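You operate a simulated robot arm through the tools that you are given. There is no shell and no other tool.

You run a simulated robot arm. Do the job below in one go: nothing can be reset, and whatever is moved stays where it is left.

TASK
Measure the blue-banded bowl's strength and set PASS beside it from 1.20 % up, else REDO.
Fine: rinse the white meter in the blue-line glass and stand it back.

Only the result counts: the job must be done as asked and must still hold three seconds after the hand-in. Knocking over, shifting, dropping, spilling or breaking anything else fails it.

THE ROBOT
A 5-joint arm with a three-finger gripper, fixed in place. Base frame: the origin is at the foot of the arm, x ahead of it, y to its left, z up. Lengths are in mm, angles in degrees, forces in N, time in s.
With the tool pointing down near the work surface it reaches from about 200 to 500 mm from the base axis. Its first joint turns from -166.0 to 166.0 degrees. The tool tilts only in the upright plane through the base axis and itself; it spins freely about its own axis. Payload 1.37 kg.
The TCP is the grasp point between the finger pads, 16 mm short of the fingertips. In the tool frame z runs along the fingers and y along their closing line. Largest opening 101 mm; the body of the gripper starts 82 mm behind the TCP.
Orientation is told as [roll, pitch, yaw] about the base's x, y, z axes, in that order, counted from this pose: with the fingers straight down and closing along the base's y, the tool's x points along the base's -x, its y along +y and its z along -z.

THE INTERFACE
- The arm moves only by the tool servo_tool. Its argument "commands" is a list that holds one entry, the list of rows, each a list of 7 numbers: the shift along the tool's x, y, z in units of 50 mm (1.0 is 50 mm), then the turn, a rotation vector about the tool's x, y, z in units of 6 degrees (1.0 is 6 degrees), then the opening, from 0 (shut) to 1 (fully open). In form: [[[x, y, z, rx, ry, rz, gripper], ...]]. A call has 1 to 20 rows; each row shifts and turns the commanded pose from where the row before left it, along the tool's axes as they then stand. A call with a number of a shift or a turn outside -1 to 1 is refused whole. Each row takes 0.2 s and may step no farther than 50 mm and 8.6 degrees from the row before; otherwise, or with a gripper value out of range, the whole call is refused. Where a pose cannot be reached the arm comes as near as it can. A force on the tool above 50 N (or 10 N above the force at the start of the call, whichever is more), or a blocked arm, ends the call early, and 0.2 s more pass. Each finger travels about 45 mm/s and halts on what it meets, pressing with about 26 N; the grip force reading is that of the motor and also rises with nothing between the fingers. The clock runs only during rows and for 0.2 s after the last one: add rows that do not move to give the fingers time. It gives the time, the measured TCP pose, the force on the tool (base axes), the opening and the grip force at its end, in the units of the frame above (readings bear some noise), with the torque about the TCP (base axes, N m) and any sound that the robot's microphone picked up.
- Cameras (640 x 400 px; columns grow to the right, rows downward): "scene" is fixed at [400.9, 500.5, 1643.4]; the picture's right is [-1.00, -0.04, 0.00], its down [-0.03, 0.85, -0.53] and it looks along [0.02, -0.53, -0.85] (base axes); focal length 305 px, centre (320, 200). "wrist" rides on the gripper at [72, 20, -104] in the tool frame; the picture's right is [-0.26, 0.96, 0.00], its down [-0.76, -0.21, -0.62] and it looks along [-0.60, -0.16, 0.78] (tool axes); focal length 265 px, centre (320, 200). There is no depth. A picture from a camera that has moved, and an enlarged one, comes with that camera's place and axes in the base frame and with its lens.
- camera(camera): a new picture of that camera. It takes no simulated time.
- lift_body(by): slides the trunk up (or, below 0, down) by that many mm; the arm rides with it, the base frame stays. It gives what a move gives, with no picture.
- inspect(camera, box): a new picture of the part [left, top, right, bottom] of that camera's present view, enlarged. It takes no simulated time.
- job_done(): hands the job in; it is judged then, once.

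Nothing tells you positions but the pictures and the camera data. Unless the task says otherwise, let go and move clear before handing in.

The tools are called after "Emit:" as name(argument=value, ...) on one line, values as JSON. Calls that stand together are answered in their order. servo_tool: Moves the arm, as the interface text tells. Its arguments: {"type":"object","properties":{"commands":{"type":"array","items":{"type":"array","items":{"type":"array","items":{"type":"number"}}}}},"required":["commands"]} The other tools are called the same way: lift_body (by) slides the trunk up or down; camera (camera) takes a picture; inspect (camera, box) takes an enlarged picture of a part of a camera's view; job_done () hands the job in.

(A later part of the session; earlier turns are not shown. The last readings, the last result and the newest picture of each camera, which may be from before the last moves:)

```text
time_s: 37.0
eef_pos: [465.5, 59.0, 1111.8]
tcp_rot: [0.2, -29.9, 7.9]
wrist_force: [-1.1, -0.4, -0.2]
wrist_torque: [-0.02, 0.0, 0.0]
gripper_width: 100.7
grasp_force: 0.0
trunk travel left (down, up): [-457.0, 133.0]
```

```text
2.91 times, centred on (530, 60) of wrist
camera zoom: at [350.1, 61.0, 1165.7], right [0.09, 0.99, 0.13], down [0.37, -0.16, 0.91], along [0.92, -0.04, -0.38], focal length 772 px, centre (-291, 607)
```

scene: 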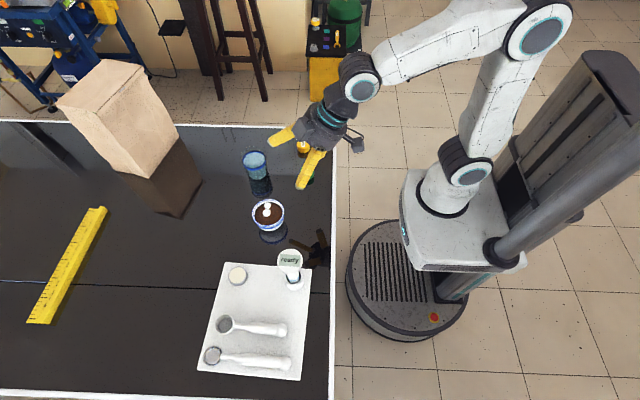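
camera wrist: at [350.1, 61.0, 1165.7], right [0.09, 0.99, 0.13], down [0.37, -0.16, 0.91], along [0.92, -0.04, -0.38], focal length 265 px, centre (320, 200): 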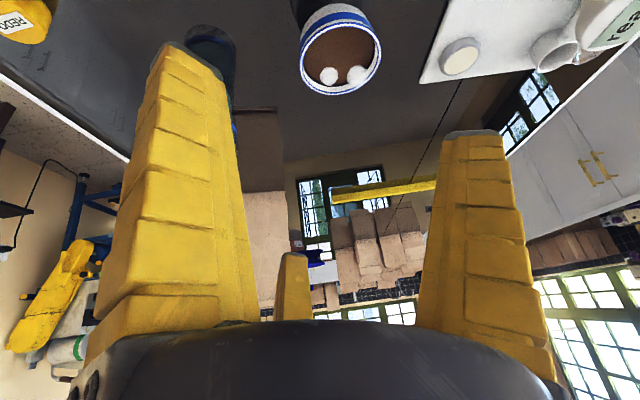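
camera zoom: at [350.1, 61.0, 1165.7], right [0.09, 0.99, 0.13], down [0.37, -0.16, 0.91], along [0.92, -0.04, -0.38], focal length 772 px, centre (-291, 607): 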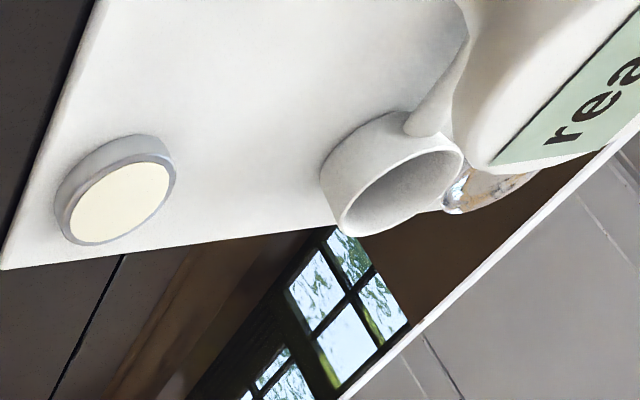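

Bowl centre ≈ (555.5, 96.5) with the rim near z=926. The white blobs hover about 25 mm above the rim and look like steam. Now I test reach over the glass at this height.

Emit:
servo_tool(commands=[[[-0.442, -0.402, 0.255, 0.2233, 0, 0.3868, 1], [-0.442, -0.426, 0.255, 0.2233, 0, 0.3868, 1], [-0.442, -0.45, 0.255, 0.2233, 0, 0.3868, 1], [-0.442, -0.476, 0.255, 0.2233, 0, 0.3868, 1], [-0.442, -0.5, 0.255, 0.2233, 0, 0.3868, 1], [-0.442, -0.524, 0.255, 0.2233, 0, 0.3868, 1], [0, 0, 0, 0, 0, 0, 1]]])

Emit:
camera(camera="wrist")

Emit:
camera(camera="scene")

```text
time_s: 38.6
eef_pos: [619.9, -77.0, 1113.4]
tcp_rot: [0.2, -30.0, -8.1]
wrist_force: [-0.9, 0.3, 0.8]
wrist_torque: [0.01, -0.01, 0.0]
gripper_width: 100.5
grasp_force: 0.0
trunk travel left (down, up): [-457.0, 133.0]
```

```text
taken
camera wrist: at [509.7, -43.5, 1167.6], right [0.36, 0.92, 0.13], down [0.31, -0.26, 0.91], along [0.88, -0.29, -0.38], focal length 265 px, centre (320, 200)
```

wrist: 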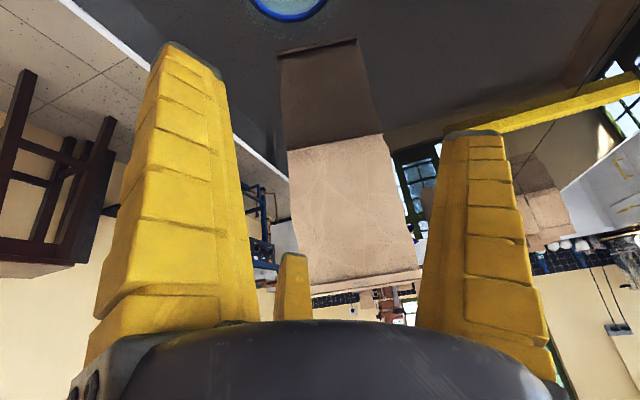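

```text
taken
```

scene: 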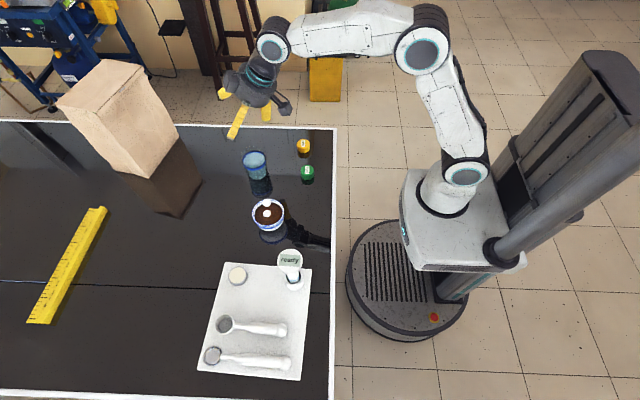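

Reach at the glass is fine with 30° tilt. I'll test whether a fully vertical tool also reaches here, as that would make a cleaner grasp of the meter's head.

Emit:
servo_tool(commands=[[[0, 0, 0, 0, 1, -0.03, 1], [0, 0, 0, 0, 1, 0, 1], [0, 0, 0, 0, 1, 0, 1], [0, 0, 0, 0, 1, 0, 1], [0, 0, 0, 0, 1, 0, 1], [0, 0, 0, 0, 0, 0, 1], [0, 0, 0, 0, 0, 0, 1]]])

Emit:
camera(camera="wrist")

Emit:
camera(camera="scene")

```text
time_s: 40.2
eef_pos: [593.7, -73.7, 1096.9]
tcp_rot: [0.0, 0.1, -8.1]
wrist_force: [0.1, 0.5, -0.2]
wrist_torque: [0.02, 0.02, 0.0]
gripper_width: 100.7
grasp_force: 0.0
out of reach, approached as far as the arm can: row 4, 5
trunk travel left (down, up): [-457.0, 133.0]
```

```text
taken
camera wrist: at [526.1, -45.4, 1202.0], right [0.4, 0.92, 0.0], down [0.72, -0.31, 0.62], along [0.57, -0.25, -0.79], focal length 265 px, centre (320, 200)
```

wrist: 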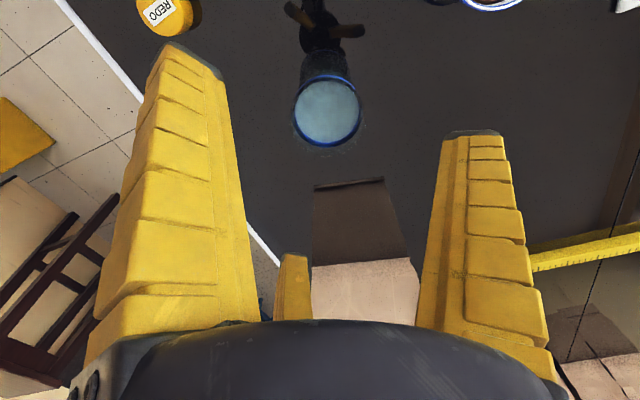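

```text
taken
```

scene: 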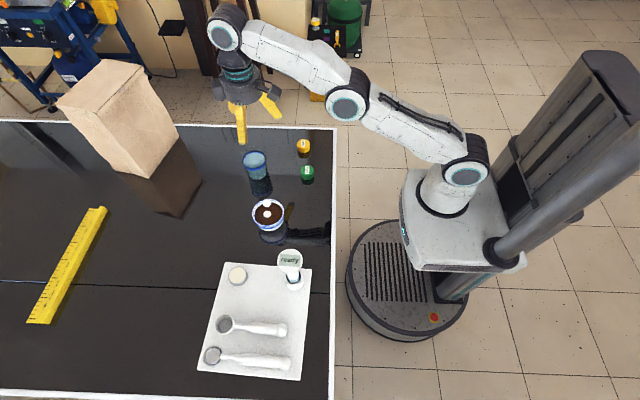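

Even vertical, the arm got to within 27 mm of the glass at this trunk height, and raising the trunk will give the rest. So I'll do everything tool-down. First I take a close look at the glass from here.

Emit:
inspect(camera="wrist", box=[260, 40, 400, 180])

Emit:
inspect(camera="scene", box=[220, 130, 300, 200])

```text
2.86 times, centred on (330, 110) of wrist
camera zoom: at [526.1, -45.4, 1202.0], right [0.4, 0.92, 0.0], down [0.72, -0.31, 0.62], along [0.57, -0.25, -0.79], focal length 758 px, centre (291, 457)
```

zoom: 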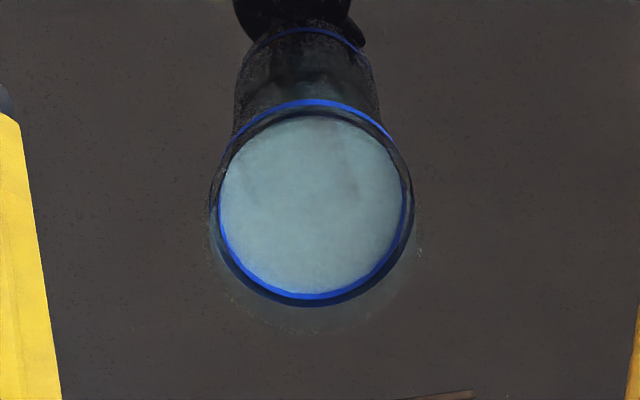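

```text
5.71 times, centred on (260, 165) of scene
camera zoom: at [400.9, 500.5, 1643.4], right [-1.0, -0.04, 0.0], down [-0.03, 0.85, -0.53], along [0.02, -0.53, -0.85], focal length 1742 px, centre (663, 400)
```

zoom: 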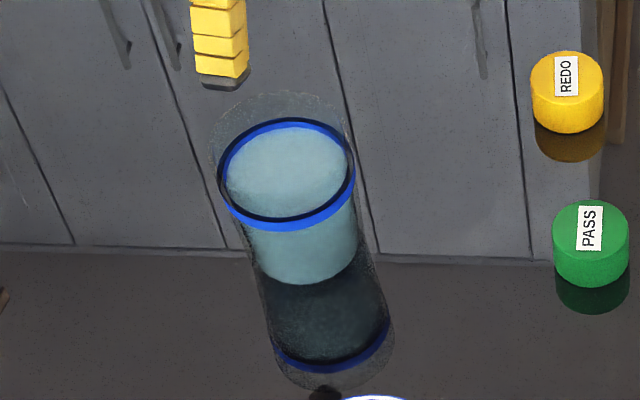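

Glass centre ≈ (619.5, -76.5), its blue line near z≈930, inner diameter about 72 mm. Now I swing tool-down back over the meter, staying high, with the hand fully open.

Emit:
servo_tool(commands=[[[0.126, 0.753, -0.026, 0, 0, -0.68, 1], [0.126, 0.746, -0.026, 0, 0, -0.68, 1], [0.126, 0.738, -0.026, 0, 0, -0.68, 1], [0.126, 0.732, -0.026, 0, 0, -0.68, 1], [0.126, 0.724, -0.026, 0, 0, -0.68, 1], [0.126, 0.718, -0.026, 0, 0, -0.68, 1], [0.126, 0.71, -0.026, 0, 0, -0.68, 1], [0.126, 0.702, -0.026, 0, 0, -0.68, 1], [0.126, 0.696, -0.026, 0, 0, -0.68, 1], [0.126, 0.688, -0.026, 0, 0, -0.68, 1], [0, 0, 0, 0, 0, 0, 1], [0, 0, 0, 0, 0, 0, 1]]])

Emit:
camera(camera="wrist")

Emit:
camera(camera="scene")

```text
time_s: 42.8
eef_pos: [473.3, 261.1, 1107.9]
tcp_rot: [0.0, 0.3, 32.9]
wrist_force: [1.6, 0.8, 0.2]
wrist_torque: [0.03, -0.02, -0.02]
gripper_width: 100.7
grasp_force: 0.1
trunk travel left (down, up): [-457.0, 133.0]
```

```text
taken
camera wrist: at [402.2, 239.2, 1212.8], right [-0.3, 0.95, 0.0], down [0.75, 0.24, 0.62], along [0.59, 0.18, -0.79], focal length 265 px, centre (320, 200)
```

wrist: 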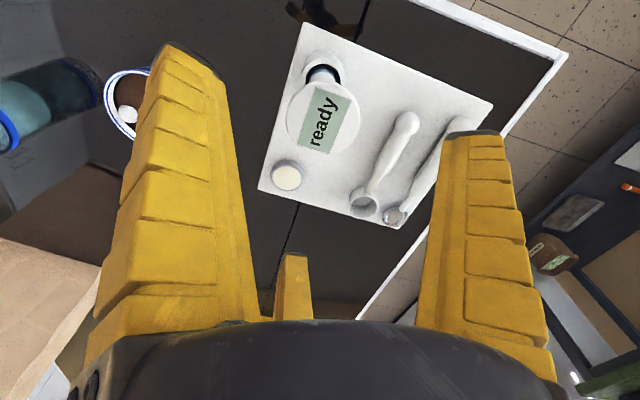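

```text
taken
```

scene: 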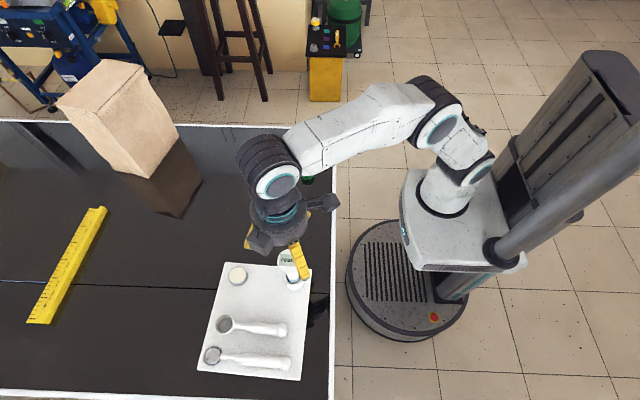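

The meter's head is now almost exactly under the hand, and its display can be read from the wrist camera. I'll zoom to centre it precisely.

Emit:
inspect(camera="wrist", box=[240, 30, 400, 180])

Emit:
inspect(camera="scene", box=[230, 220, 330, 300])

```text
2.67 times, centred on (320, 105) of wrist
camera zoom: at [402.2, 239.2, 1212.8], right [-0.3, 0.95, 0.0], down [0.75, 0.24, 0.62], along [0.59, 0.18, -0.79], focal length 708 px, centre (320, 453)
```

zoom: 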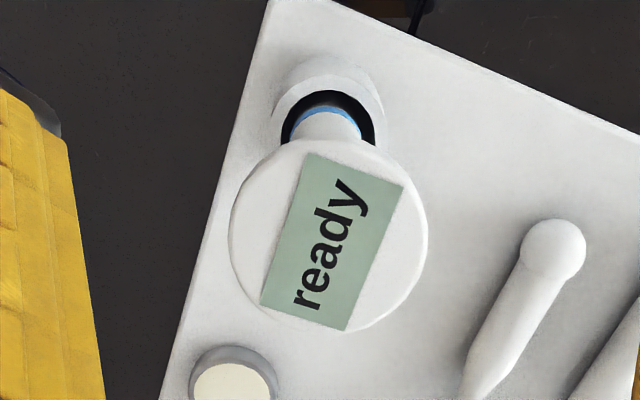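

```text
5.00 times, centred on (280, 260) of scene
camera zoom: at [400.9, 500.5, 1643.4], right [-1.0, -0.04, 0.0], down [-0.03, 0.85, -0.53], along [0.02, -0.53, -0.85], focal length 1524 px, centre (520, -100)
```

zoom: 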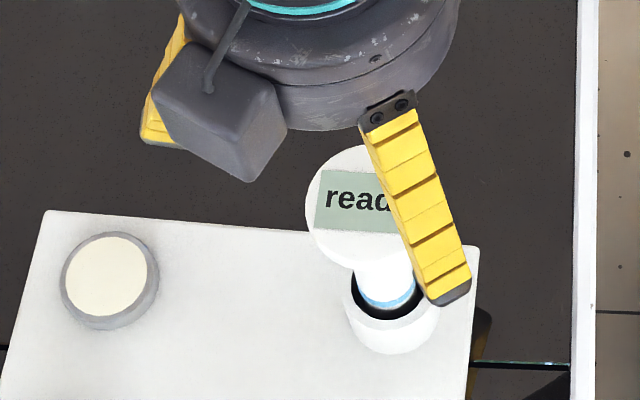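

The head centre is about 1.4 mm outward and 2.3 mm left of the hand axis. I'll correct that and come down around it in two stages.

Emit:
servo_tool(commands=[[[-0.028, 0.046, 0, 0, 0, 0, 1], [0, 0, 0.2, 0, 0, 0, 1], [0, 0, 0.2, 0, 0, 0, 1], [0, 0, 0.2, 0, 0, 0, 1], [0, 0, 0.2, 0, 0, 0, 1], [0, 0, 0.2, 0, 0, 0, 1], [0, 0, 0.2, 0, 0, 0, 1], [0, 0, 0, 0, 0, 0, 1], [0, 0, 0, 0, 0, 0, 1]]])

Emit:
camera(camera="wrist")

Emit:
inspect(camera="wrist", box=[230, 60, 410, 240])

```text
time_s: 44.8
eef_pos: [471.7, 266.0, 1049.9]
tcp_rot: [0.1, 0.2, 32.8]
wrist_force: [-0.5, 0.0, 0.8]
wrist_torque: [0.04, 0.0, 0.06]
gripper_width: 100.5
grasp_force: 0.1
trunk travel left (down, up): [-457.0, 133.0]
```

```text
taken
camera wrist: at [401.0, 243.1, 1153.9], right [-0.3, 0.95, 0.0], down [0.75, 0.24, 0.62], along [0.59, 0.18, -0.79], focal length 265 px, centre (320, 200)
```

wrist: 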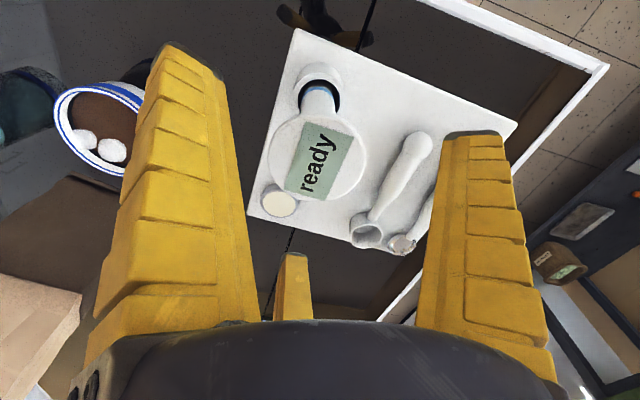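

```text
2.22 times, centred on (320, 150) of wrist
camera zoom: at [401.0, 243.1, 1153.9], right [-0.3, 0.95, 0.0], down [0.75, 0.24, 0.62], along [0.59, 0.18, -0.79], focal length 590 px, centre (320, 311)
```

zoom: 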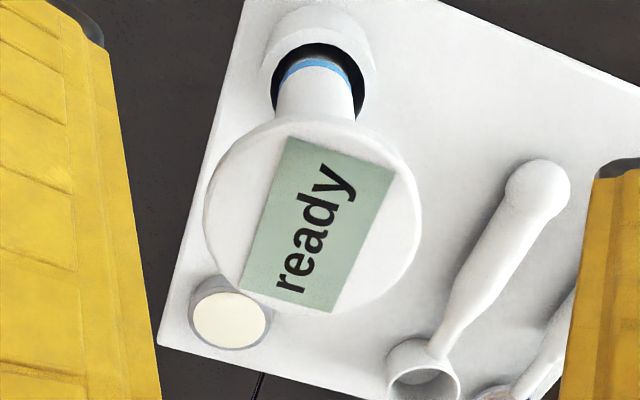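

Nearly centred (within about 1.5 mm). I'll nudge and finish the descent to put the pads at the head's rim.

Emit:
servo_tool(commands=[[[0.02, -0.02, 0.1, 0, 0, 0, 1], [0, 0, 0.13, 0, 0, 0, 1], [0, 0, 0.13, 0, 0, 0, 1], [0, 0, 0.13, 0, 0, 0, 1], [0, 0, 0.13, 0, 0, 0, 1], [0, 0, 0.13, 0, 0, 0, 1], [0, 0, 0.12, 0, 0, 0, 1], [0, 0, 0, 0, 0, 0, 1], [0, 0, 0, 0, 0, 0, 1]]])

Emit:
camera(camera="wrist")

Emit:
inspect(camera="scene", box=[230, 220, 330, 300])

```text
time_s: 46.8
eef_pos: [471.9, 264.3, 1004.5]
tcp_rot: [0.0, 0.2, 32.7]
wrist_force: [0.2, -0.3, -0.5]
wrist_torque: [-0.01, 0.0, -0.01]
gripper_width: 100.9
grasp_force: 0.0
trunk travel left (down, up): [-457.0, 133.0]
```

```text
taken
camera wrist: at [401.0, 240.0, 1109.5], right [-0.3, 0.95, 0.0], down [0.75, 0.24, 0.62], along [0.59, 0.18, -0.79], focal length 265 px, centre (320, 200)
```

wrist: 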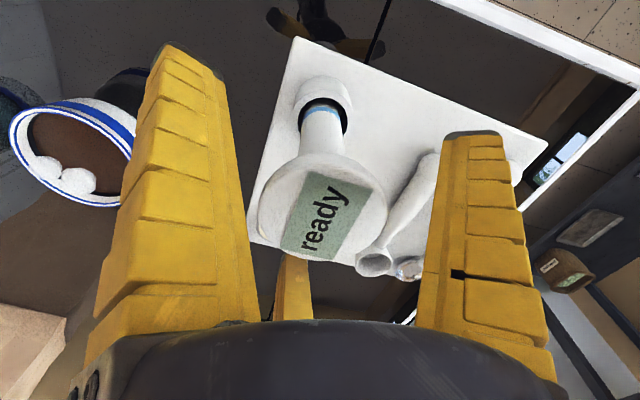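

```text
5.00 times, centred on (280, 260) of scene
camera zoom: at [400.9, 500.5, 1643.4], right [-1.0, -0.04, 0.0], down [-0.03, 0.85, -0.53], along [0.02, -0.53, -0.85], focal length 1524 px, centre (520, -100)
```

zoom: 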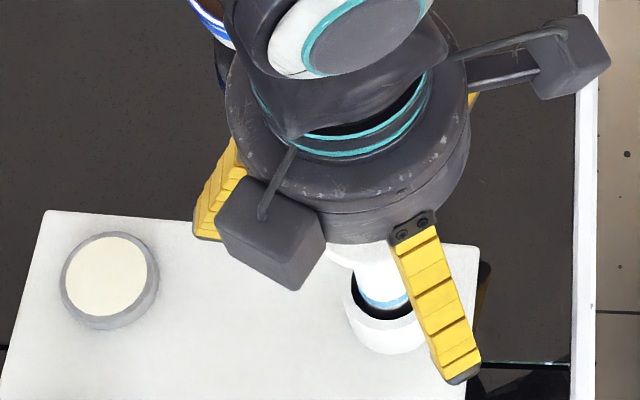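

Fingers are around the head with no contact. Closing now, gradually.

Emit:
servo_tool(commands=[[[0, 0, 0, 0, 0, 0, 0.9], [0, 0, 0, 0, 0, 0, 0.8], [0, 0, 0, 0, 0, 0, 0.7], [0, 0, 0, 0, 0, 0, 0.64], [0, 0, 0, 0, 0, 0, 0.6], [0, 0, 0, 0, 0, 0, 0.57], [0, 0, 0, 0, 0, 0, 0.54], [0, 0, 0, 0, 0, 0, 0.5], [0, 0, 0, 0, 0, 0, 0.45], [0, 0, 0, 0, 0, 0, 0.4], [0, 0, 0, 0, 0, 0, 0.4]]])

Emit:
camera(camera="wrist")

Emit:
inspect(camera="scene", box=[230, 220, 330, 300])

```text
time_s: 49.2
eef_pos: [470.6, 263.5, 1005.4]
tcp_rot: [0.0, 0.2, 32.7]
wrist_force: [-0.9, -0.1, -0.3]
wrist_torque: [-0.02, 0.02, -0.04]
gripper_width: 44.5
grasp_force: 2.8
trunk travel left (down, up): [-457.0, 133.0]
```

```text
taken
camera wrist: at [401.0, 240.0, 1109.6], right [-0.3, 0.95, 0.0], down [0.75, 0.24, 0.62], along [0.59, 0.18, -0.79], focal length 265 px, centre (320, 200)
```

wrist: 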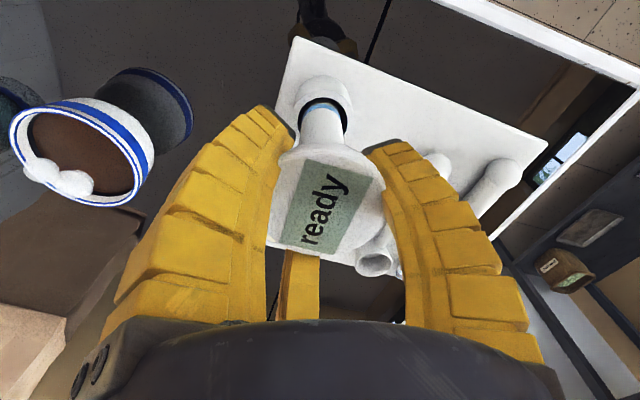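

```text
5.00 times, centred on (280, 260) of scene
camera zoom: at [400.9, 500.5, 1643.4], right [-1.0, -0.04, 0.0], down [-0.03, 0.85, -0.53], along [0.02, -0.53, -0.85], focal length 1524 px, centre (520, -100)
```

zoom: 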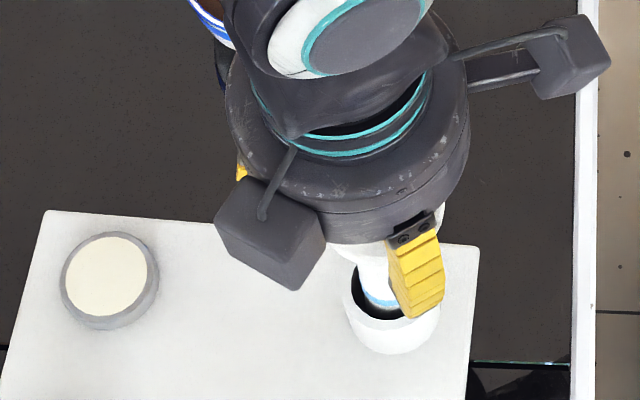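

The width went below the head's diameter without force. These fingers curl in at the tips like a claw, so they're closing under the flare. I'll continue closing until they take hold.

Emit:
servo_tool(commands=[[[0, 0, 0, 0, 0, 0, 0.37], [0, 0, 0, 0, 0, 0, 0.34], [0, 0, 0, 0, 0, 0, 0.32], [0, 0, 0, 0, 0, 0, 0.3], [0, 0, 0, 0, 0, 0, 0.3], [0, 0, 0, 0, 0, 0, 0.3]]])

Emit:
camera(camera="wrist")

Emit:
inspect(camera="wrist", box=[220, 60, 420, 300])

```text
time_s: 50.6
eef_pos: [471.9, 264.0, 1005.3]
tcp_rot: [-0.1, 0.2, 32.8]
wrist_force: [-1.8, -0.9, -0.6]
wrist_torque: [-0.06, 0.2, 0.02]
gripper_width: 32.6
grasp_force: 25.9
trunk travel left (down, up): [-457.0, 133.0]
```

```text
taken
camera wrist: at [400.8, 240.0, 1109.7], right [-0.3, 0.95, 0.0], down [0.75, 0.24, 0.62], along [0.59, 0.18, -0.79], focal length 265 px, centre (320, 200)
```

wrist: 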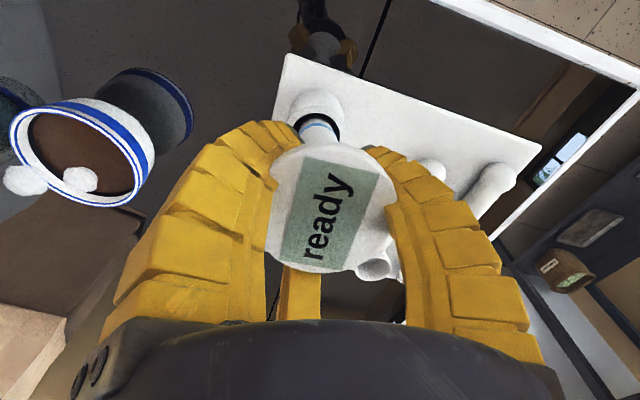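

```text
1.67 times, centred on (320, 180) of wrist
camera zoom: at [400.8, 240.0, 1109.7], right [-0.3, 0.95, 0.0], down [0.75, 0.24, 0.62], along [0.59, 0.18, -0.79], focal length 442 px, centre (320, 233)
```

zoom: 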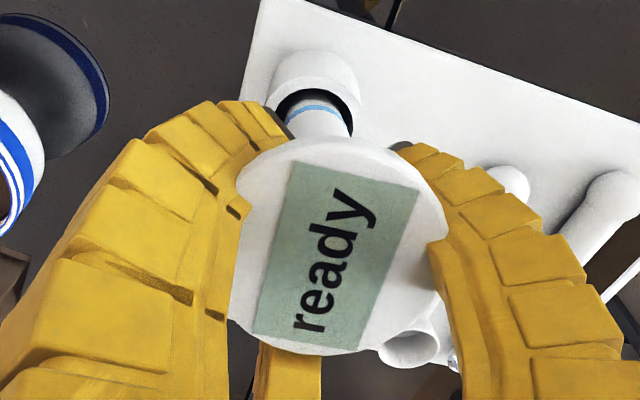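

I've got a grip of 26 N at 32.6 mm, under the flare. I'll lift gently with the trunk, 20 mm first, to check that it holds.

Emit:
lift_body(by=20)

Emit:
camera(camera="wrist")

Emit:
inspect(camera="scene", box=[230, 220, 330, 300])

```text
time_s: 51.2
eef_pos: [470.6, 263.6, 1024.6]
tcp_rot: [0.0, 0.1, 32.7]
wrist_force: [-2.0, 0.1, -0.2]
wrist_torque: [-0.02, 0.2, 0.01]
gripper_width: 32.9
grasp_force: 25.8
trunk travel left (down, up): [-477.0, 113.0]
```

```text
taken
camera wrist: at [400.7, 240.1, 1129.9], right [-0.3, 0.95, 0.0], down [0.75, 0.24, 0.62], along [0.59, 0.18, -0.79], focal length 265 px, centre (320, 200)
```

wrist: 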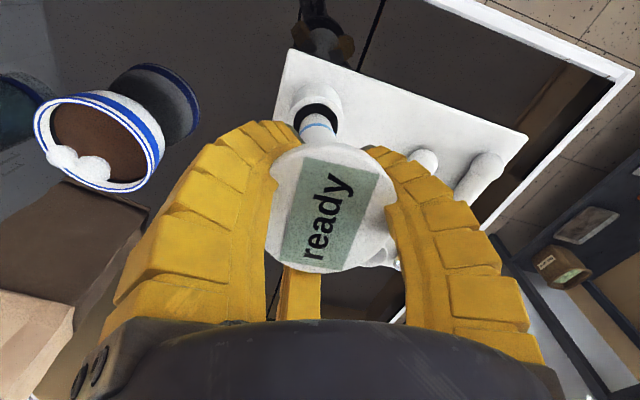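

```text
5.00 times, centred on (280, 260) of scene
camera zoom: at [400.9, 500.5, 1643.4], right [-1.0, -0.04, 0.0], down [-0.03, 0.85, -0.53], along [0.02, -0.53, -0.85], focal length 1524 px, centre (520, -100)
```

zoom: 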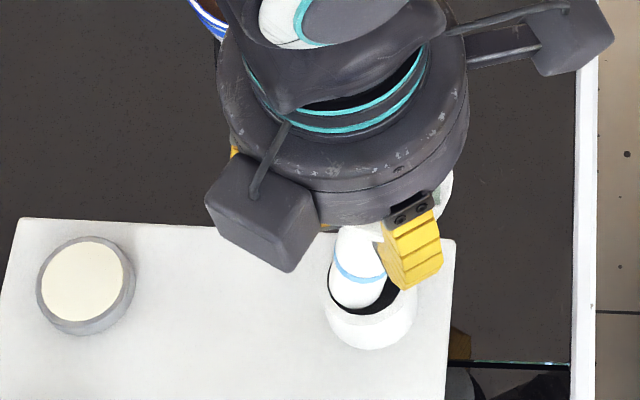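

The tray moved when I lifted: the meter must be jammed against the cup. I'll stop and look.

Emit:
inspect(camera="scene", box=[190, 240, 340, 390])

Emit:
inspect(camera="scene", box=[285, 255, 325, 300])

Emit:
inspect(camera="wrist", box=[250, 40, 410, 150])

```text
2.67 times, centred on (265, 315) of scene
camera zoom: at [400.9, 500.5, 1643.4], right [-1.0, -0.04, 0.0], down [-0.03, 0.85, -0.53], along [0.02, -0.53, -0.85], focal length 813 px, centre (467, -107)
```

zoom: 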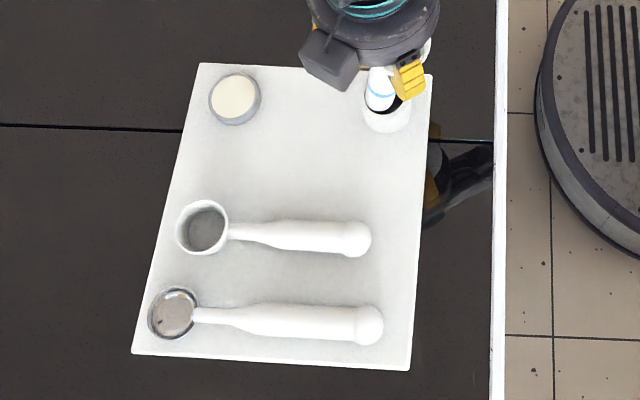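

```text
8.89 times, centred on (305, 278) of scene
camera zoom: at [400.9, 500.5, 1643.4], right [-1.0, -0.04, 0.0], down [-0.03, 0.85, -0.53], along [0.02, -0.53, -0.85], focal length 2709 px, centre (453, -489)
```

zoom: 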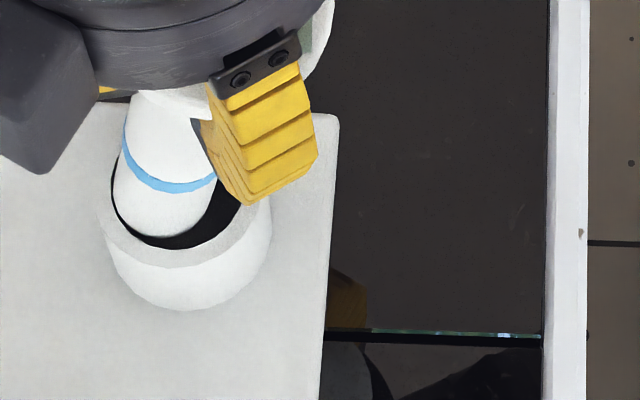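

```text
3.64 times, centred on (330, 95) of wrist
camera zoom: at [400.7, 240.1, 1129.9], right [-0.3, 0.95, 0.0], down [0.75, 0.24, 0.62], along [0.59, 0.18, -0.79], focal length 965 px, centre (284, 582)
```

zoom: 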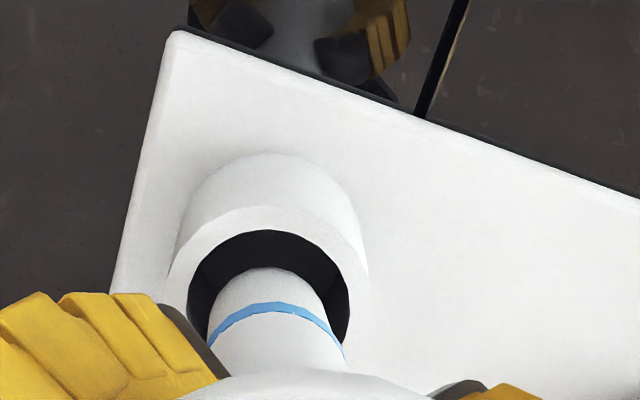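

The tray has been pushed about 14 mm at the cup corner and turned slightly, because the meter tilted in the grip when the fingers closed on the flare. With the stalk still in the cup I can gently draw the tray back. I'll move about 12 mm that way slowly and check.

Emit:
servo_tool(commands=[[[0.032, 0.024, 0, 0, 0, 0, 0.3], [0.032, 0.024, 0, 0, 0, 0, 0.3], [0.032, 0.024, 0, 0, 0, 0, 0.3], [0.032, 0.024, 0, 0, 0, 0, 0.3], [0.032, 0.024, 0, 0, 0, 0, 0.3], [0.032, 0.024, 0, 0, 0, 0, 0.3], [0, 0, 0, 0, 0, 0, 0.3]]])

Emit:
inspect(camera="scene", box=[190, 240, 340, 390])

Emit:
inspect(camera="scene", box=[285, 255, 325, 300])

Emit:
camera(camera="wrist")

```text
time_s: 52.8
eef_pos: [461.3, 263.6, 1024.0]
tcp_rot: [0.0, 0.1, 32.8]
wrist_force: [2.9, -0.7, 0.1]
wrist_torque: [0.01, -0.31, 0.0]
gripper_width: 32.9
grasp_force: 25.8
trunk travel left (down, up): [-477.0, 113.0]
```

```text
2.67 times, centred on (265, 315) of scene
camera zoom: at [400.9, 500.5, 1643.4], right [-1.0, -0.04, 0.0], down [-0.03, 0.85, -0.53], along [0.02, -0.53, -0.85], focal length 813 px, centre (467, -107)
```

zoom: 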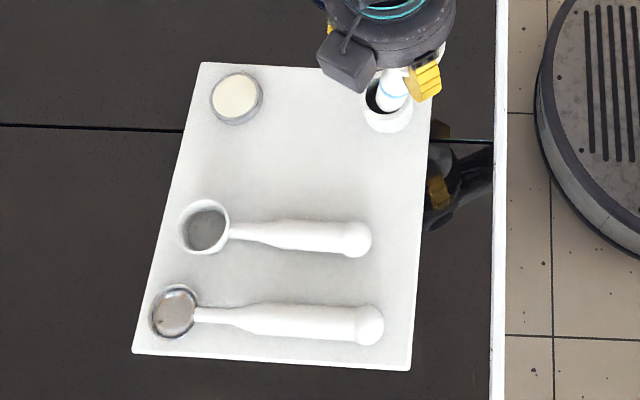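

```text
8.89 times, centred on (305, 278) of scene
camera zoom: at [400.9, 500.5, 1643.4], right [-1.0, -0.04, 0.0], down [-0.03, 0.85, -0.53], along [0.02, -0.53, -0.85], focal length 2709 px, centre (453, -489)
```

zoom: 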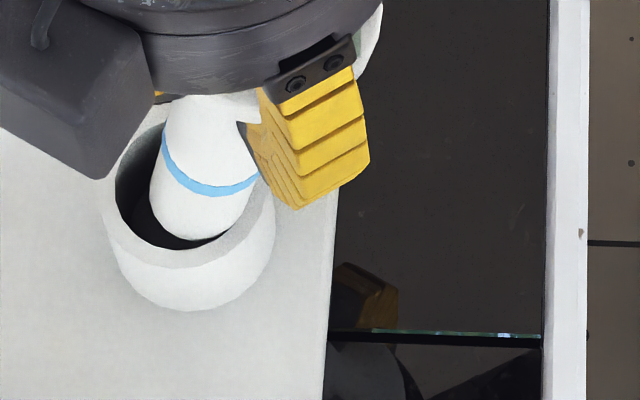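

```text
taken
camera wrist: at [389.4, 240.7, 1129.7], right [-0.3, 0.95, 0.0], down [0.75, 0.24, 0.62], along [0.59, 0.18, -0.79], focal length 265 px, centre (320, 200)
```

wrist: 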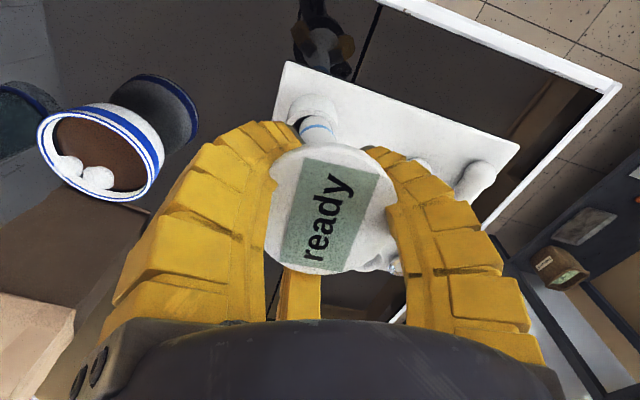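

The stalk has now crossed the play and rests on the cup's near wall. Continuing the gentle pull of about 10 mm.

Emit:
servo_tool(commands=[[[0.032, 0.024, 0, 0, 0, 0, 0.3], [0.032, 0.024, 0, 0, 0, 0, 0.3], [0.032, 0.024, 0, 0, 0, 0, 0.3], [0.032, 0.024, 0, 0, 0, 0, 0.3], [0.032, 0.024, 0, 0, 0, 0, 0.3], [0, 0, 0, 0, 0, 0, 0.3]]])

Emit:
inspect(camera="scene", box=[190, 240, 340, 390])

Emit:
inspect(camera="scene", box=[285, 255, 325, 300])

```text
time_s: 54.2
eef_pos: [449.7, 266.1, 1024.3]
tcp_rot: [0.0, 0.2, 32.7]
wrist_force: [1.9, -0.3, -0.9]
wrist_torque: [-0.03, -0.17, -0.02]
gripper_width: 32.4
grasp_force: 26.2
trunk travel left (down, up): [-477.0, 113.0]
```

```text
2.67 times, centred on (265, 315) of scene
camera zoom: at [400.9, 500.5, 1643.4], right [-1.0, -0.04, 0.0], down [-0.03, 0.85, -0.53], along [0.02, -0.53, -0.85], focal length 813 px, centre (467, -107)
```

zoom: 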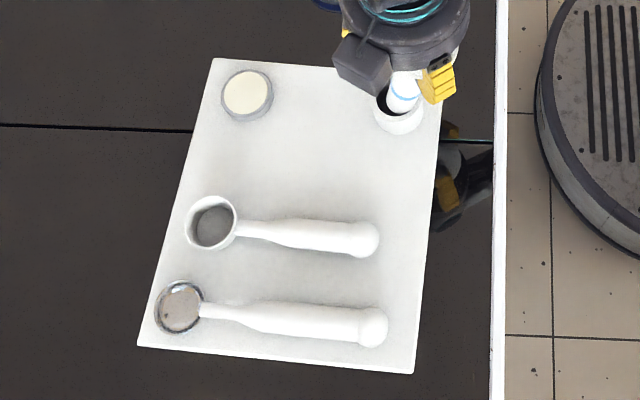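

```text
8.89 times, centred on (305, 278) of scene
camera zoom: at [400.9, 500.5, 1643.4], right [-1.0, -0.04, 0.0], down [-0.03, 0.85, -0.53], along [0.02, -0.53, -0.85], focal length 2709 px, centre (453, -489)
```

zoom: 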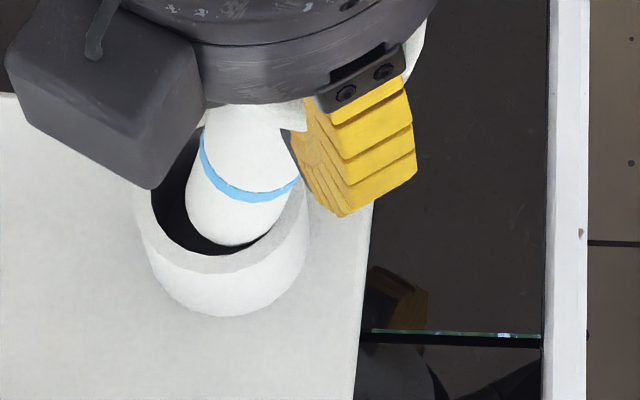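

The tray is almost back, about 2–3 mm from its original place. One more 3 mm nudge.

Emit:
servo_tool(commands=[[[0.028, 0.016, 0, 0, 0, 0, 0.3], [0.028, 0.016, 0, 0, 0, 0, 0.3], [0, 0, 0, 0, 0, 0, 0.3]]])

Emit:
inspect(camera="scene", box=[190, 240, 340, 390])

Emit:
inspect(camera="scene", box=[285, 255, 325, 300])

```text
time_s: 55.0
eef_pos: [446.0, 265.3, 1023.5]
tcp_rot: [0.1, 0.1, 32.7]
wrist_force: [3.4, 1.2, 0.2]
wrist_torque: [0.03, -0.28, 0.01]
gripper_width: 32.5
grasp_force: 25.8
trunk travel left (down, up): [-477.0, 113.0]
```

```text
2.67 times, centred on (265, 315) of scene
camera zoom: at [400.9, 500.5, 1643.4], right [-1.0, -0.04, 0.0], down [-0.03, 0.85, -0.53], along [0.02, -0.53, -0.85], focal length 813 px, centre (467, -107)
```

zoom: 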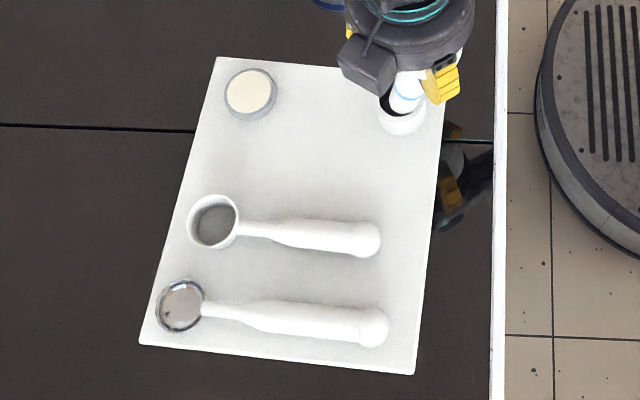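

```text
8.89 times, centred on (305, 278) of scene
camera zoom: at [400.9, 500.5, 1643.4], right [-1.0, -0.04, 0.0], down [-0.03, 0.85, -0.53], along [0.02, -0.53, -0.85], focal length 2709 px, centre (453, -489)
```

zoom: 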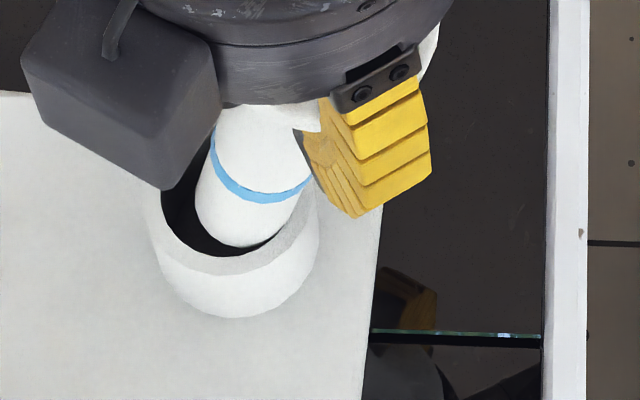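

The tray is restored to within about 2 mm. The grip held firm under that pull, so I'll keep this grasp and correct the meter's tilt later by spinning and tilting the tool once it's out. First I centre the stalk in the cup.

Emit:
servo_tool(commands=[[[-0.028, -0.013, 0, 0, 0, 0, 0.28], [-0.028, -0.013, 0, 0, 0, 0, 0.28], [0, 0, 0, 0, 0, 0, 0.28]]])

Emit:
inspect(camera="scene", box=[285, 255, 325, 300])

Emit:
inspect(camera="wrist", box=[250, 40, 410, 150])

```text
time_s: 55.8
eef_pos: [449.6, 265.6, 1024.4]
tcp_rot: [0.0, 0.4, 32.8]
wrist_force: [-0.3, -0.5, -0.8]
wrist_torque: [0.0, 0.0, 0.03]
gripper_width: 32.0
grasp_force: 26.2
trunk travel left (down, up): [-477.0, 113.0]
```

```text
8.89 times, centred on (305, 278) of scene
camera zoom: at [400.9, 500.5, 1643.4], right [-1.0, -0.04, 0.0], down [-0.03, 0.85, -0.53], along [0.02, -0.53, -0.85], focal length 2709 px, centre (453, -489)
```

zoom: 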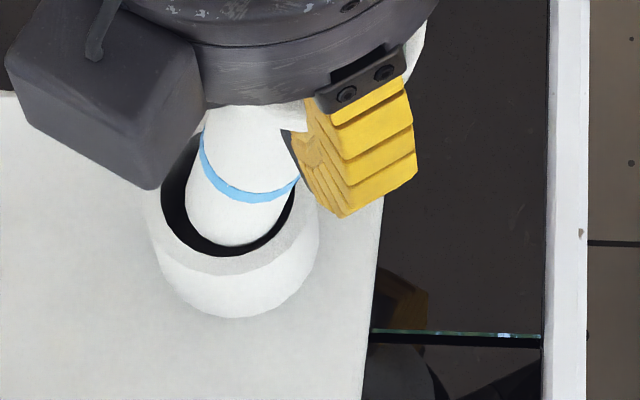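

```text
3.64 times, centred on (330, 95) of wrist
camera zoom: at [379.0, 242.1, 1128.8], right [-0.3, 0.95, 0.0], down [0.75, 0.24, 0.62], along [0.59, 0.18, -0.79], focal length 965 px, centre (284, 582)
```

zoom: 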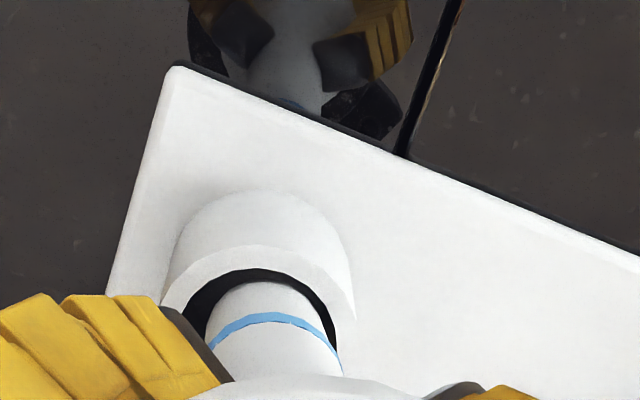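

Centred, with forces near zero. Lifting straight up.

Emit:
lift_body(by=30)

Emit:
inspect(camera="scene", box=[270, 240, 330, 300])

Emit:
inspect(camera="scene", box=[190, 240, 340, 390])

```text
time_s: 56.6
eef_pos: [450.3, 266.3, 1054.4]
tcp_rot: [0.1, 0.2, 32.7]
wrist_force: [-0.5, -0.3, -0.5]
wrist_torque: [0.01, -0.01, 0.01]
gripper_width: 32.2
grasp_force: 25.9
trunk travel left (down, up): [-507.0, 83.0]
```

```text
6.67 times, centred on (300, 270) of scene
camera zoom: at [400.9, 500.5, 1643.4], right [-1.0, -0.04, 0.0], down [-0.03, 0.85, -0.53], along [0.02, -0.53, -0.85], focal length 2032 px, centre (453, -267)
```

zoom: 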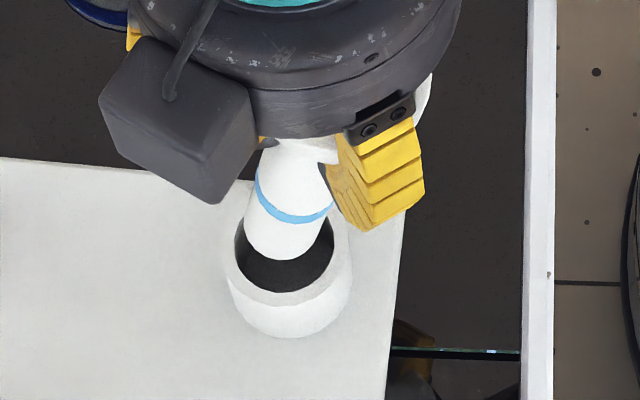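

```text
2.67 times, centred on (265, 315) of scene
camera zoom: at [400.9, 500.5, 1643.4], right [-1.0, -0.04, 0.0], down [-0.03, 0.85, -0.53], along [0.02, -0.53, -0.85], focal length 813 px, centre (467, -107)
```

zoom: 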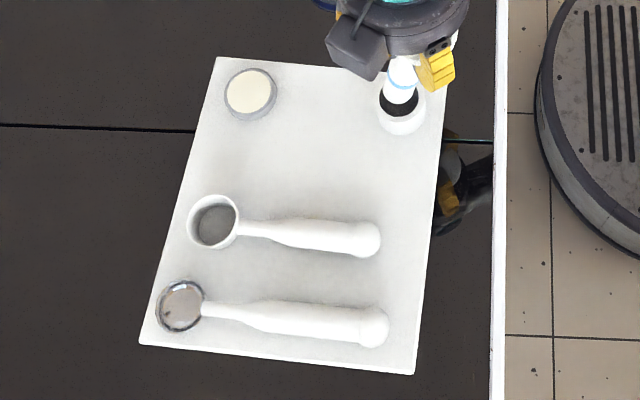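

The meter is coming out cleanly and the tray is back in place. I'll lift further to clear everything.

Emit:
lift_body(by=70)

Emit:
inspect(camera="scene", box=[250, 190, 340, 290])

Emit:
camera(camera="wrist")

```text
time_s: 57.7
eef_pos: [449.6, 265.7, 1123.5]
tcp_rot: [0.0, 0.1, 32.8]
wrist_force: [0.0, 0.7, -1.4]
wrist_torque: [0.0, 0.02, -0.01]
gripper_width: 32.1
grasp_force: 25.6
trunk travel left (down, up): [-577.0, 13.0]
```

```text
4.00 times, centred on (295, 240) of scene
camera zoom: at [400.9, 500.5, 1643.4], right [-1.0, -0.04, 0.0], down [-0.03, 0.85, -0.53], along [0.02, -0.53, -0.85], focal length 1219 px, centre (420, 40)
```

zoom: 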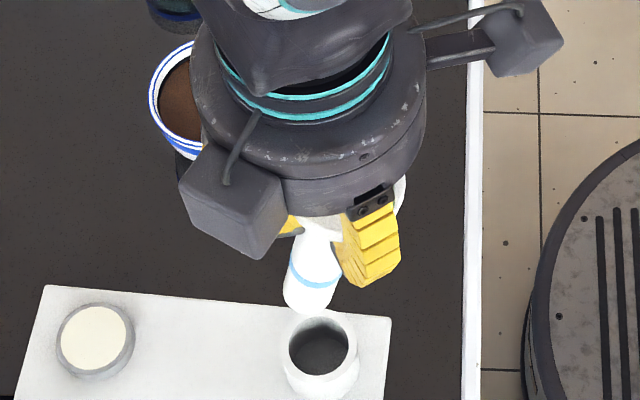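

```text
taken
camera wrist: at [379.1, 242.3, 1228.8], right [-0.3, 0.95, 0.0], down [0.75, 0.24, 0.62], along [0.59, 0.18, -0.79], focal length 265 px, centre (320, 200)
```

wrist: 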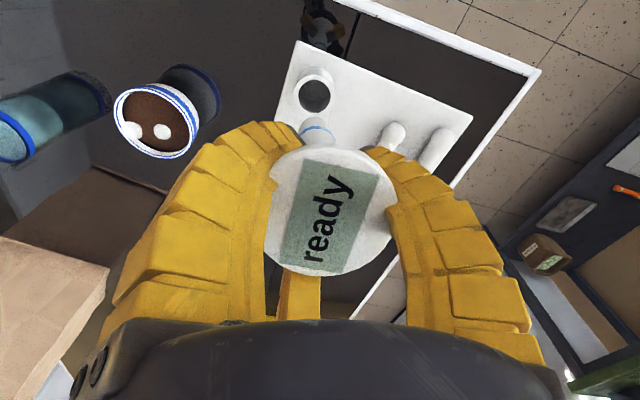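

The meter is free and clear. I'll zoom in to find out exactly how it hangs in the hand.

Emit:
inspect(camera="wrist", box=[250, 80, 410, 290])

Emit:
inspect(camera="wrist", box=[280, 100, 360, 160])

Emit:
inspect(camera="scene", box=[300, 230, 360, 275])

```text
1.90 times, centred on (330, 185) of wrist
camera zoom: at [379.1, 242.3, 1228.8], right [-0.3, 0.95, 0.0], down [0.75, 0.24, 0.62], along [0.59, 0.18, -0.79], focal length 506 px, centre (301, 229)
```

zoom: 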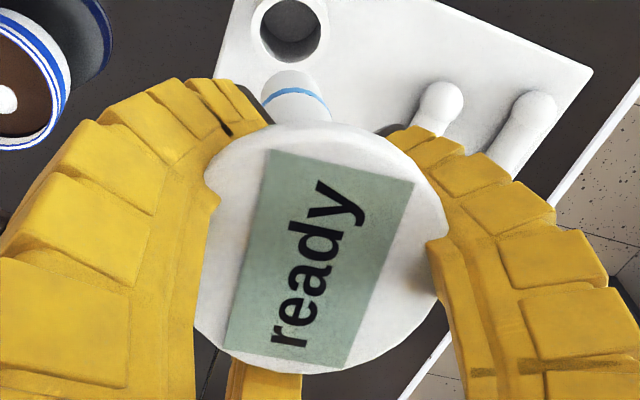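

```text
6.67 times, centred on (320, 130) of wrist
camera zoom: at [379.1, 242.3, 1228.8], right [-0.3, 0.95, 0.0], down [0.75, 0.24, 0.62], along [0.59, 0.18, -0.79], focal length 1769 px, centre (320, 667)
```

zoom: 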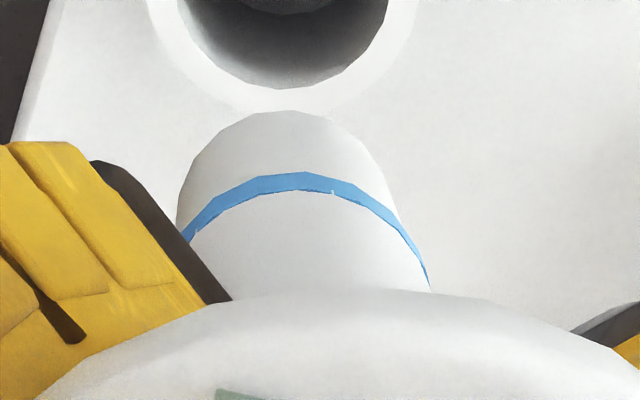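

```text
8.89 times, centred on (330, 252) of scene
camera zoom: at [400.9, 500.5, 1643.4], right [-1.0, -0.04, 0.0], down [-0.03, 0.85, -0.53], along [0.02, -0.53, -0.85], focal length 2709 px, centre (231, -267)
```

zoom: 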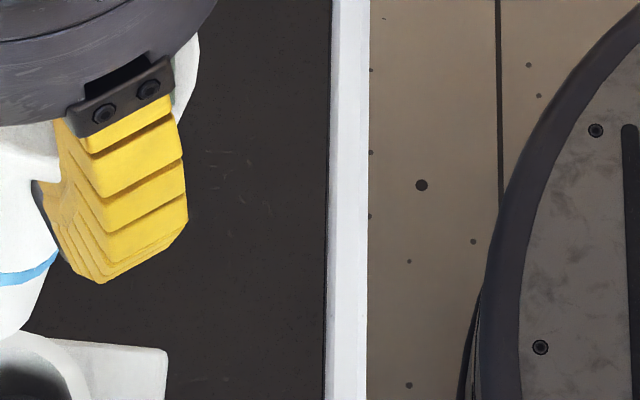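

The head is held firmly and the stalk hangs tilted about 9° with its tip roughly 17 mm outward, 8 mm right and 114 mm below the TCP (≈ z 1009). That's fine for dipping. I'll carry it high over to the bowl so the tip sits above the bowl's centre.

Emit:
servo_tool(commands=[[[-0.052, -0.612, 0, 0, 0, 0.611, 0.28], [-0.052, -0.616, 0, 0, 0, 0.611, 0.28], [-0.052, -0.62, 0, 0, 0, 0.611, 0.28], [-0.052, -0.624, 0, 0, 0, 0.611, 0.28], [-0.052, -0.628, 0, 0, 0, 0.611, 0.28], [-0.052, -0.632, 0, 0, 0, 0.611, 0.28], [0, 0, 0, 0, 0, 0, 0.28], [0, 0, 0, 0, 0, 0, 0.28]]])

Emit:
camera(camera="wrist")

Emit:
inspect(camera="scene", box=[220, 130, 340, 230])

```text
time_s: 59.5
eef_pos: [537.9, 102.1, 1121.7]
tcp_rot: [0.1, 0.2, 10.6]
wrist_force: [-0.7, -0.3, -0.2]
wrist_torque: [0.02, 0.01, 0.0]
gripper_width: 31.8
grasp_force: 26.3
trunk travel left (down, up): [-577.0, 13.0]
```

```text
taken
camera wrist: at [464.0, 105.9, 1226.8], right [0.08, 1.0, 0.0], down [0.78, -0.06, 0.62], along [0.62, -0.05, -0.79], focal length 265 px, centre (320, 200)
```

wrist: 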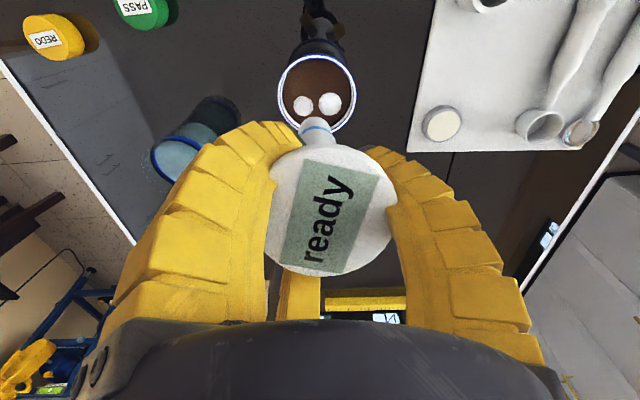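

```text
4.00 times, centred on (280, 180) of scene
camera zoom: at [400.9, 500.5, 1643.4], right [-1.0, -0.04, 0.0], down [-0.03, 0.85, -0.53], along [0.02, -0.53, -0.85], focal length 1219 px, centre (480, 280)
```

zoom: 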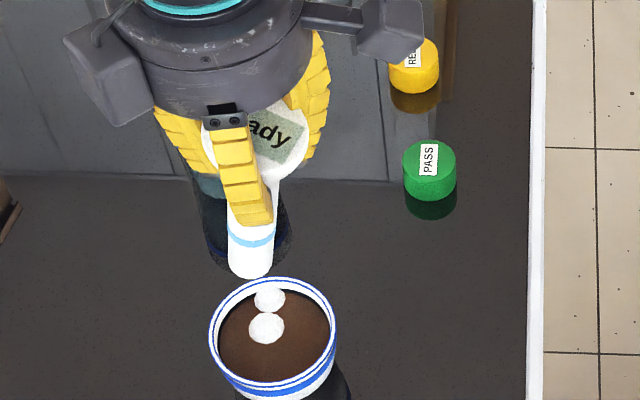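

The tip is over the bowl. I'll lower with the trunk until just above the liquid.

Emit:
lift_body(by=-70)

Emit:
inspect(camera="scene", box=[220, 150, 320, 240])

Emit:
inspect(camera="wrist", box=[230, 40, 410, 290])

```text
time_s: 60.5
eef_pos: [537.7, 101.4, 1051.9]
tcp_rot: [0.1, 0.1, 10.7]
wrist_force: [0.2, 0.3, -0.8]
wrist_torque: [0.01, 0.0, -0.01]
gripper_width: 32.0
grasp_force: 26.3
trunk travel left (down, up): [-507.0, 83.0]
```

```text
4.44 times, centred on (270, 195) of scene
camera zoom: at [400.9, 500.5, 1643.4], right [-1.0, -0.04, 0.0], down [-0.03, 0.85, -0.53], along [0.02, -0.53, -0.85], focal length 1354 px, centre (542, 222)
```

zoom: 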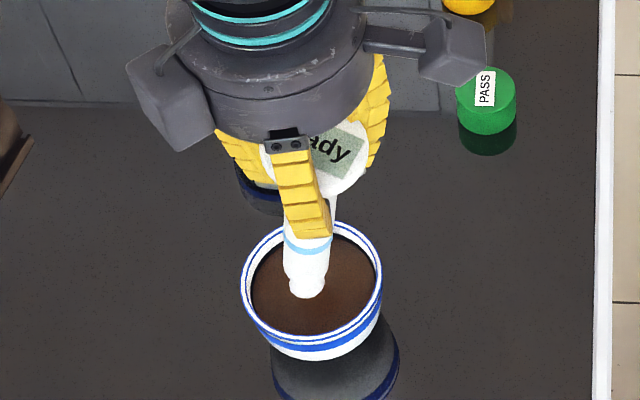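

```text
1.60 times, centred on (320, 165) of wrist
camera zoom: at [463.8, 106.1, 1157.0], right [0.08, 1.0, 0.0], down [0.78, -0.06, 0.62], along [0.62, -0.05, -0.79], focal length 425 px, centre (320, 256)
```

zoom: 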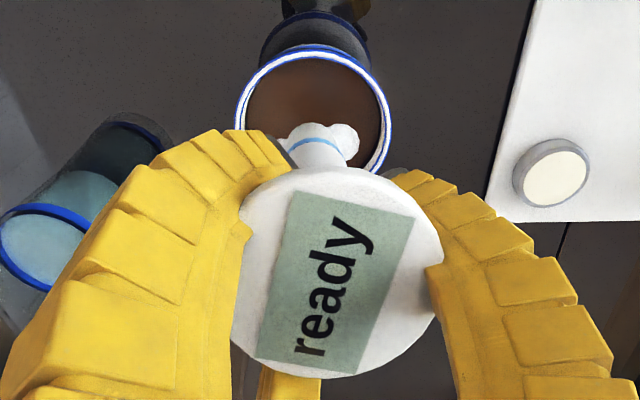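

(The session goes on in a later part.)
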